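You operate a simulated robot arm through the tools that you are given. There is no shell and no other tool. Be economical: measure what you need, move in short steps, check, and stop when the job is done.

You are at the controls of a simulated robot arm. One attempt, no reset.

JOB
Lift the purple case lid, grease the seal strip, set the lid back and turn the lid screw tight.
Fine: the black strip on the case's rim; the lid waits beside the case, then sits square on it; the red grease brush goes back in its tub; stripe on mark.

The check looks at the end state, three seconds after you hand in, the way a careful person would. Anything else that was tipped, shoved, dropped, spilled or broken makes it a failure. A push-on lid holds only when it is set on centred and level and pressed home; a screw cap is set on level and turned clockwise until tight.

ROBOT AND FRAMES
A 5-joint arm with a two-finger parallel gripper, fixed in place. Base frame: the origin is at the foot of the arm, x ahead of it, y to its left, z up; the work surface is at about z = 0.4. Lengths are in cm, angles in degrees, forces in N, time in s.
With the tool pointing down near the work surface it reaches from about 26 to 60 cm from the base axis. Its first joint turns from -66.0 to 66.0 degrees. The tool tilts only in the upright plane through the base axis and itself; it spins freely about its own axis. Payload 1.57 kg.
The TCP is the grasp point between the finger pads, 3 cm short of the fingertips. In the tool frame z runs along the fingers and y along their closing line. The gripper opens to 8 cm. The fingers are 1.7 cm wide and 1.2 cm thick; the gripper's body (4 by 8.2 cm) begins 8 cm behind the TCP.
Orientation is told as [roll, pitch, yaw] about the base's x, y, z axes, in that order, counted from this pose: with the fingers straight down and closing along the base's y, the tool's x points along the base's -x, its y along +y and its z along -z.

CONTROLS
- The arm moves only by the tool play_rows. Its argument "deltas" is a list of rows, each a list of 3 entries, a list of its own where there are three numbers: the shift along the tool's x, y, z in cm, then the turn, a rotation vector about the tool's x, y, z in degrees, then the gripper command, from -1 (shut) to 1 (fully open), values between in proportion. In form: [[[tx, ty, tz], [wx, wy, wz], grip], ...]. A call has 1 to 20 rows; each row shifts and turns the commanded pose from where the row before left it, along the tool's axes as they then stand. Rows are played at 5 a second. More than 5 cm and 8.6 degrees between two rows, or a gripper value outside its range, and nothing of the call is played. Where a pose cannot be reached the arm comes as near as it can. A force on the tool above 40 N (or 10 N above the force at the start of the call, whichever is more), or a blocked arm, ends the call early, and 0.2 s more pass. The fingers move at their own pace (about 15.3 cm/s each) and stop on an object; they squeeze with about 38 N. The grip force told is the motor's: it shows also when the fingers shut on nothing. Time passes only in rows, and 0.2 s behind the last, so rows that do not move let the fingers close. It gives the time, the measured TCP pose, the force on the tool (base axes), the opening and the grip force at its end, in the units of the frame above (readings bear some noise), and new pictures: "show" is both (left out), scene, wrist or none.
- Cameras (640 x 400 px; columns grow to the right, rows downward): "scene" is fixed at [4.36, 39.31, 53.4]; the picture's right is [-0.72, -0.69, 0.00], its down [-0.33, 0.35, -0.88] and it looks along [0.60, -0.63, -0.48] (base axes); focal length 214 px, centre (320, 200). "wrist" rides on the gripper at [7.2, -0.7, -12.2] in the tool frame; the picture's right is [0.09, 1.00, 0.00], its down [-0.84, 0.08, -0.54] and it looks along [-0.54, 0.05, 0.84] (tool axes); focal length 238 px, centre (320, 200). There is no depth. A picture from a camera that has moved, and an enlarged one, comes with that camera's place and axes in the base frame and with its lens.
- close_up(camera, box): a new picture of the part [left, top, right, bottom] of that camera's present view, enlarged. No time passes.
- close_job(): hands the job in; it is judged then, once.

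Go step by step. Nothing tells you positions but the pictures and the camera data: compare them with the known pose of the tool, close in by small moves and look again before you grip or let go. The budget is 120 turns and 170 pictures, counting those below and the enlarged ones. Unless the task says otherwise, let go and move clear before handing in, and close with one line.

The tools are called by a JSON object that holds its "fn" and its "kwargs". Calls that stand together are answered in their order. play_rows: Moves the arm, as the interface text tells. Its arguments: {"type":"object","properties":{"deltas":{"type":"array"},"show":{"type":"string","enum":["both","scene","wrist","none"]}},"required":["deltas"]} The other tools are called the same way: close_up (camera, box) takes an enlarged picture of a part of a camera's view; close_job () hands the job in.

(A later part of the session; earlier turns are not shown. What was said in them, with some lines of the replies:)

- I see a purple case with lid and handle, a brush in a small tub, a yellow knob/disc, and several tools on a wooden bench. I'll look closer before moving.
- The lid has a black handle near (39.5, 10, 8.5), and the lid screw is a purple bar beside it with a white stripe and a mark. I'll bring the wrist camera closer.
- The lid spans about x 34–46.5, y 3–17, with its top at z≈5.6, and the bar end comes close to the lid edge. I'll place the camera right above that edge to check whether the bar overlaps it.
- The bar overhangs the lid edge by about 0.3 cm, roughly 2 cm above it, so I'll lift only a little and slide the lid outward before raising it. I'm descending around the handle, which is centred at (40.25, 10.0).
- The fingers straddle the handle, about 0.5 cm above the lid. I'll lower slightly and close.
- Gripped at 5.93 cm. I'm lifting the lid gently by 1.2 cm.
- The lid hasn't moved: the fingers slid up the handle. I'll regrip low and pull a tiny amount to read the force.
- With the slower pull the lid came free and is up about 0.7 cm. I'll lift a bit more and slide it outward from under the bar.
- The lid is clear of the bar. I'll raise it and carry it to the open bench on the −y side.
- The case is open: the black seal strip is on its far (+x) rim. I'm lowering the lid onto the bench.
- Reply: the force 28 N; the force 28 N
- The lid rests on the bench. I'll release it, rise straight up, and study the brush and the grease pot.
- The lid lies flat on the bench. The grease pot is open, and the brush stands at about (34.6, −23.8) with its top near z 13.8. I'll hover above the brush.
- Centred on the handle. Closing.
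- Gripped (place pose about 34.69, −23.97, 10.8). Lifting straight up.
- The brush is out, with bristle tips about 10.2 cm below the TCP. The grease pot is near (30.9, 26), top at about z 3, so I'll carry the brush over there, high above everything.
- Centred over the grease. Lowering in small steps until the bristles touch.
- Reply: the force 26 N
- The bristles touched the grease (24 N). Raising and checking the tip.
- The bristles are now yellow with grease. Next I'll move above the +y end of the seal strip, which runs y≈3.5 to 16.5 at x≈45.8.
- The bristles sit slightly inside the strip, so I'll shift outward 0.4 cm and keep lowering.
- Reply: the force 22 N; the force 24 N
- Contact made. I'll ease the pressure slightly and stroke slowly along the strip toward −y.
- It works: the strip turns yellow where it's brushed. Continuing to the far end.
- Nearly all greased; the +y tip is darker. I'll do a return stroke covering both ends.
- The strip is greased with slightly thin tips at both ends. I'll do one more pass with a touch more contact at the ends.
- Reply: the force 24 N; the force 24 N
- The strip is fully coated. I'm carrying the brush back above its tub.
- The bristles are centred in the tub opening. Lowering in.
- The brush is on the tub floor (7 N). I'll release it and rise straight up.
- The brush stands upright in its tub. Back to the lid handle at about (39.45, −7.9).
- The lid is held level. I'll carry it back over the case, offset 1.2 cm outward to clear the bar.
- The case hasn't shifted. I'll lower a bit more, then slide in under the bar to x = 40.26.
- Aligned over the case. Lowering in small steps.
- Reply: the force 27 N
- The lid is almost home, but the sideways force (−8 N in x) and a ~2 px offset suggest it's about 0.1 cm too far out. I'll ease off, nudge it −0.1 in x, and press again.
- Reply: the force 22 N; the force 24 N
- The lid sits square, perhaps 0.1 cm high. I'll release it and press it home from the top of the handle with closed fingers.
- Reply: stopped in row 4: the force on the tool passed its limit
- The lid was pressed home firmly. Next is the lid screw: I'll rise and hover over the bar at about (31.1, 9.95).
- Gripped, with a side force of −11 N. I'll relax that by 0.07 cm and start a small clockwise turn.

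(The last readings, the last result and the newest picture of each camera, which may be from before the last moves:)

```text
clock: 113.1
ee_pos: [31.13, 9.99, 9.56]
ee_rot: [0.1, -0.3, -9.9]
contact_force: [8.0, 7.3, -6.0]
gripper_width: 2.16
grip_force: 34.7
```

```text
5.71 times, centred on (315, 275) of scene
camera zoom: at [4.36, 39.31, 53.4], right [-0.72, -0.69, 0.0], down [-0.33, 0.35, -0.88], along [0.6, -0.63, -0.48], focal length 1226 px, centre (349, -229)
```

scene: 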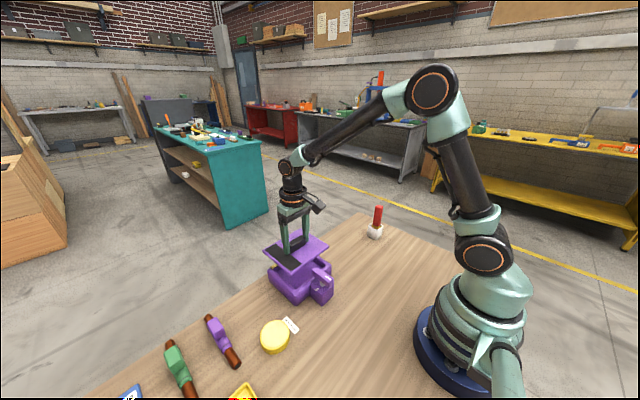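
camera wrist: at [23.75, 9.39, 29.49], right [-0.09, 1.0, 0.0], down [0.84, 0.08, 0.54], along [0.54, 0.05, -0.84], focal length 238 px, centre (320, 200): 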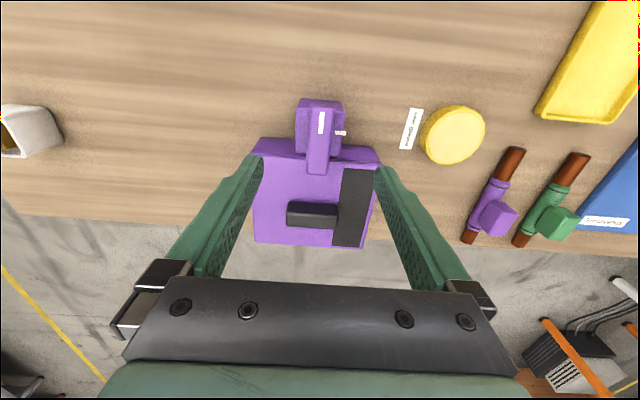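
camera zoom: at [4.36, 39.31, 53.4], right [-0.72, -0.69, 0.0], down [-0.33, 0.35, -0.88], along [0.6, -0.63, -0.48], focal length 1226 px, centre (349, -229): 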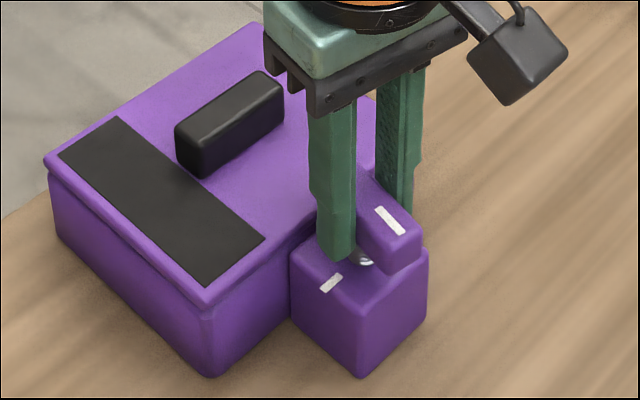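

It turns clockwise toward the mark. I'll continue in stages, relieving side and axial forces.

{"fn": "play_rows", "kwargs": {"deltas": [[[-0.05, 0.04, 0.04], [0, 0, 8], -1], [[0, 0, 0.02], [0, 0, 8], -1], [[0, 0, 0.02], [0, 0, 8], -1], [[0, 0, 0], [0, 0, 0], -1]], "show": "none"}}

{"fn": "close_up", "kwargs": {"camera": "scene", "box": [280, 240, 350, 310]}}

```text
clock: 114.1
ee_pos: [31.13, 9.89, 9.47]
ee_rot: [0.2, -0.2, -34.1]
contact_force: [7.4, 11.2, 6.7]
gripper_width: 2.11
grip_force: 34.6
```

```text
5.71 times, centred on (315, 275) of scene
camera zoom: at [4.36, 39.31, 53.4], right [-0.72, -0.69, 0.0], down [-0.33, 0.35, -0.88], along [0.6, -0.63, -0.48], focal length 1226 px, centre (349, -229)
```

zoom: 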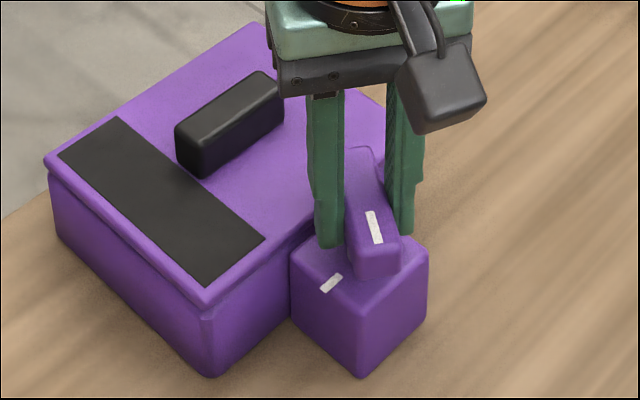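

{"fn": "play_rows", "kwargs": {"deltas": [[[0, 0.08, 0], [0, 0, 8], -1], [[0, 0, 0], [0, 0, 8], -1], [[0, 0, 0], [0, 0, 8], -1], [[0, 0, 0], [0, 0, 0], -1]], "show": "none"}}

{"fn": "close_up", "kwargs": {"camera": "scene", "box": [280, 240, 350, 310]}}

```text
clock: 115.1
ee_pos: [31.22, 10.13, 9.33]
ee_rot: [0.1, -0.1, -58.3]
contact_force: [10.9, -12.5, 4.9]
gripper_width: 2.15
grip_force: 34.7
```

```text
5.71 times, centred on (315, 275) of scene
camera zoom: at [4.36, 39.31, 53.4], right [-0.72, -0.69, 0.0], down [-0.33, 0.35, -0.88], along [0.6, -0.63, -0.48], focal length 1226 px, centre (349, -229)
```

zoom: 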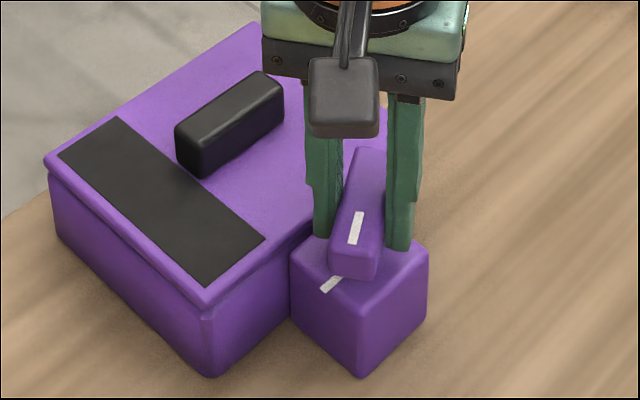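

{"fn": "play_rows", "kwargs": {"deltas": [[[-0.08, 0.015, 0], [0, 0, 8], -1], [[0, 0, 0.02], [0, 0, 8], -1], [[0, 0, 0], [0, 0, 6], -1], [[0, 0, 0], [0, 0, 0], -1]], "show": "none"}}

{"fn": "close_up", "kwargs": {"camera": "scene", "box": [280, 240, 350, 310]}}

{"fn": "close_up", "kwargs": {"camera": "wrist", "box": [220, 60, 420, 240]}}

```text
clock: 116.1
ee_pos: [31.25, 10.04, 9.3]
ee_rot: [0.1, -0.1, -80.0]
contact_force: [2.1, 20.7, -3.3]
gripper_width: 2.18
grip_force: 34.8
```

```text
5.71 times, centred on (315, 275) of scene
camera zoom: at [4.36, 39.31, 53.4], right [-0.72, -0.69, 0.0], down [-0.33, 0.35, -0.88], along [0.6, -0.63, -0.48], focal length 1226 px, centre (349, -229)
```

zoom: 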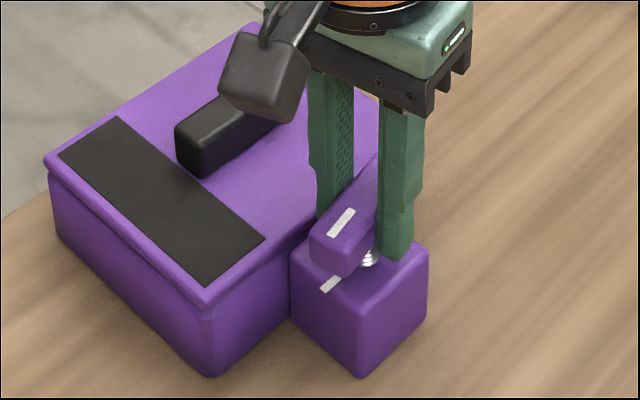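

```text
2.22 times, centred on (320, 150) of wrist
camera zoom: at [29.2, 16.92, 21.5], right [0.96, 0.26, 0.0], down [0.22, -0.81, 0.54], along [0.14, -0.52, -0.84], focal length 530 px, centre (320, 311)
```

zoom: 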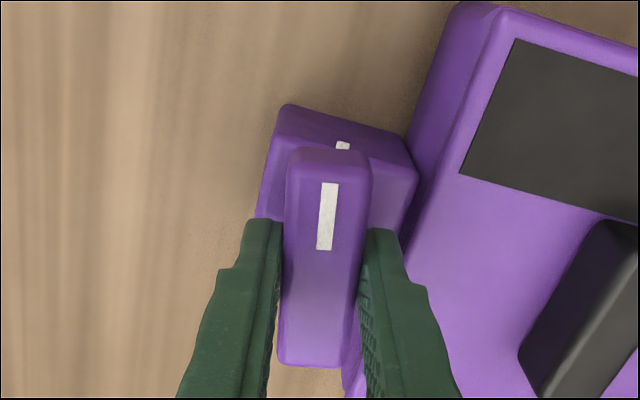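

{"fn": "play_rows", "kwargs": {"deltas": [[[0.09, 0, 0.02], [0, 0, 3], -1], [[0, 0, 0], [0, 0, 4], -1], [[0, 0, 0], [0, 0, 3], -1], [[0, 0, 0], [0, 0, 0], -1]], "show": "none"}}

{"fn": "close_up", "kwargs": {"camera": "scene", "box": [290, 260, 340, 310]}}

{"fn": "close_up", "kwargs": {"camera": "wrist", "box": [260, 90, 380, 210]}}

```text
clock: 117.1
ee_pos: [31.27, 9.93, 9.39]
ee_rot: [0.0, -0.1, -90.3]
contact_force: [5.6, -11.9, 4.8]
gripper_width: 2.19
grip_force: 34.5
```

```text
8.00 times, centred on (315, 285) of scene
camera zoom: at [4.36, 39.31, 53.4], right [-0.73, -0.69, 0.0], down [-0.33, 0.35, -0.88], along [0.6, -0.63, -0.48], focal length 1716 px, centre (360, -480)
```

zoom: 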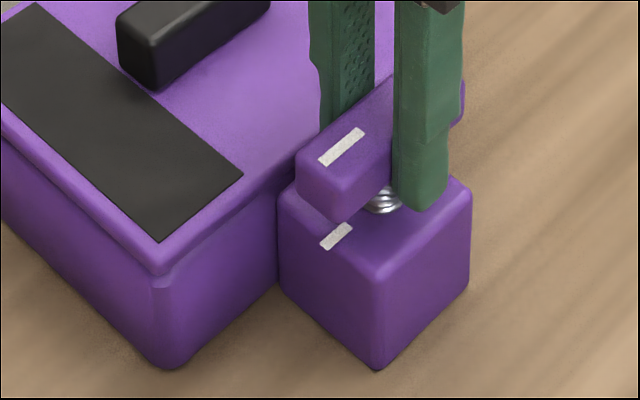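

```text
3.33 times, centred on (320, 150) of wrist
camera zoom: at [30.46, 17.13, 21.5], right [1.0, 0.09, 0.0], down [0.08, -0.84, 0.54], along [0.05, -0.54, -0.84], focal length 794 px, centre (320, 367)
```

zoom: 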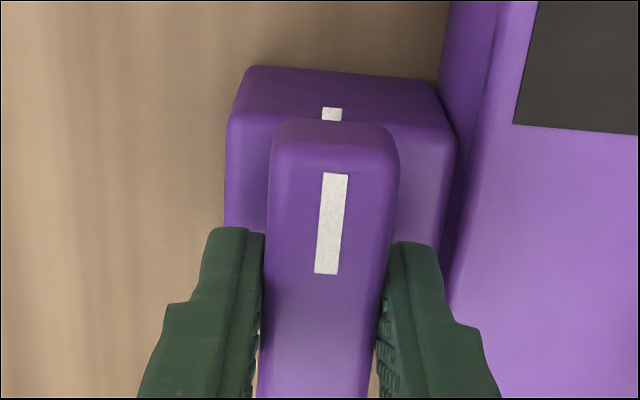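

The stripe now points at the mark (−90.3°). I'll relieve the side force, release, and inspect.

{"fn": "play_rows", "kwargs": {"deltas": [[[-0.07, 0.03, 0], [0, 0, 0], -1], [[0, 0, 0], [0, 0, 0], -0.4], [[0, 0, 0], [0, 0, 0], 0.2], [[0, 0, 0], [0, 0, 0], 0.5], [[0, 0, -1], [0, 0, 0], 0.5], [[0, 0, -2], [0, 0, 0], 0.5], [[0, 0, -2], [0, 0, 0], 0.5], [[0, 0, 0], [0, 0, 0], 0.5]], "show": "none"}}

{"fn": "close_up", "kwargs": {"camera": "scene", "box": [280, 240, 350, 310]}}

{"fn": "close_up", "kwargs": {"camera": "wrist", "box": [240, 60, 400, 200]}}

```text
clock: 118.9
ee_pos: [31.13, 10.01, 14.26]
ee_rot: [0.2, 0.0, -89.9]
contact_force: [-0.6, 0.0, -0.6]
gripper_width: 6.0
grip_force: 0.0
```

```text
5.71 times, centred on (315, 275) of scene
camera zoom: at [4.36, 39.31, 53.4], right [-0.72, -0.69, 0.0], down [-0.33, 0.35, -0.88], along [0.6, -0.63, -0.48], focal length 1226 px, centre (349, -229)
```

zoom: 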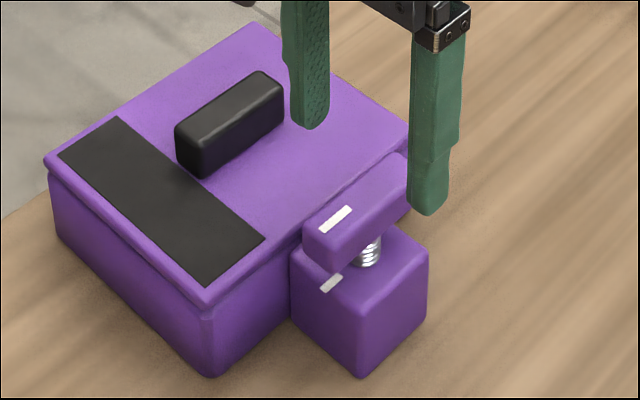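

```text
2.86 times, centred on (320, 130) of wrist
camera zoom: at [30.33, 17.17, 26.33], right [1.0, 0.09, 0.0], down [0.08, -0.84, 0.54], along [0.05, -0.54, -0.84], focal length 681 px, centre (320, 400)
```

zoom: 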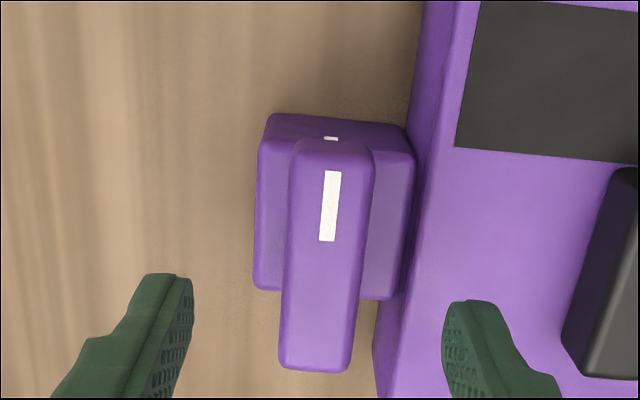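

The stripe lines up with the mark after release, and the lid sits square. I'll move clear and do a final check of the scene.

{"fn": "play_rows", "kwargs": {"deltas": [[[0, 0, -3], [0, 0, 0], 0.5], [[0, 0, -3], [0, 0, 0], 0.5], [[0, 0, -3], [0, 0, 0], 0.5], [[0, 0, -3], [0, 0, 0], 0.5], [[0, 0, 0], [0, 0, 0], 0.5], [[0, 0, 0], [0, 0, 0], 0.5]], "show": "both"}}

{"fn": "close_up", "kwargs": {"camera": "scene", "box": [260, 235, 350, 310]}}

{"fn": "close_up", "kwargs": {"camera": "wrist", "box": [260, 90, 400, 190]}}

```text
clock: 120.3
ee_pos: [31.21, 9.95, 26.52]
ee_rot: [0.1, 0.1, -89.9]
contact_force: [-0.6, -0.5, 0.0]
gripper_width: 5.99
grip_force: 0.1
camera wrist: at [30.39, 17.13, 38.52], right [1.0, 0.09, 0.0], down [0.08, -0.84, 0.54], along [0.05, -0.54, -0.84], focal length 238 px, centre (320, 200)
```

scene: 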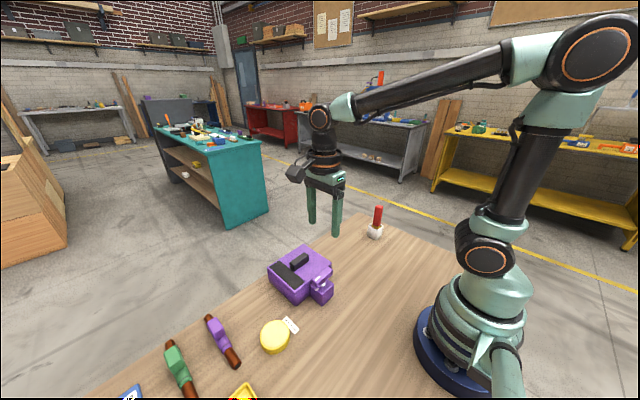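
wrist: 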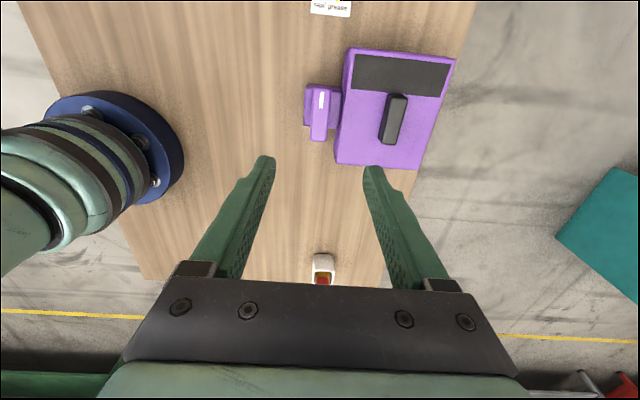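

```text
5.33 times, centred on (305, 272) of scene
camera zoom: at [4.36, 39.31, 53.4], right [-0.72, -0.69, 0.0], down [-0.33, 0.35, -0.88], along [0.6, -0.63, -0.48], focal length 1144 px, centre (400, -187)
```

zoom: 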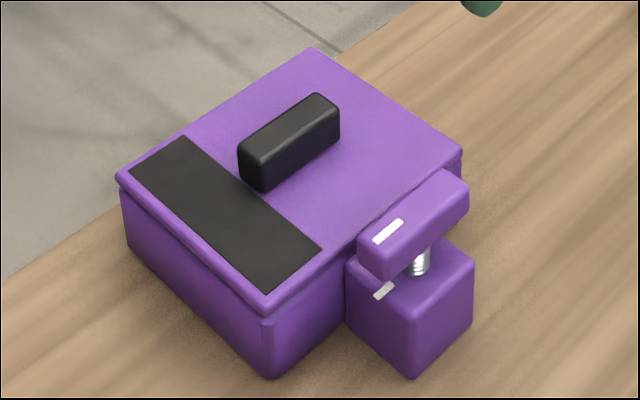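

```text
4.00 times, centred on (330, 140) of wrist
camera zoom: at [30.39, 17.13, 38.52], right [1.0, 0.09, 0.0], down [0.08, -0.84, 0.54], along [0.05, -0.54, -0.84], focal length 953 px, centre (280, 440)
```

zoom: 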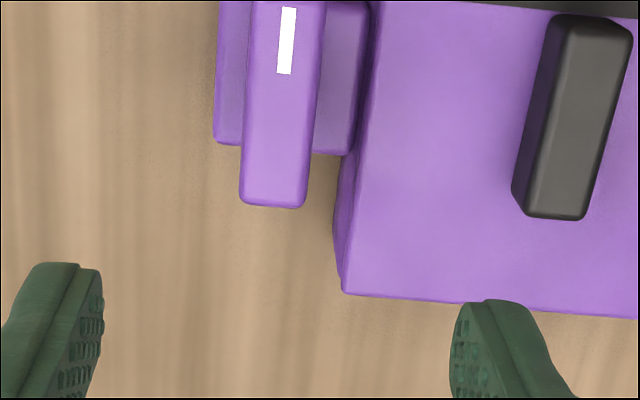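

Everything is in its final place: lid square and pressed home, stripe on the mark, brush upright in its tub, arm clear. Handing in.

{"fn": "close_job", "kwargs": {}}

```text
The job is handed in.
```

I've handed the job in: the seal strip is greased end to end, and the lid is back on square and pressed home. The lid screw is turned clockwise so its stripe lines up with the mark, but I didn't turn it past the mark to feel for a hard stop. The red brush stands in its tub.
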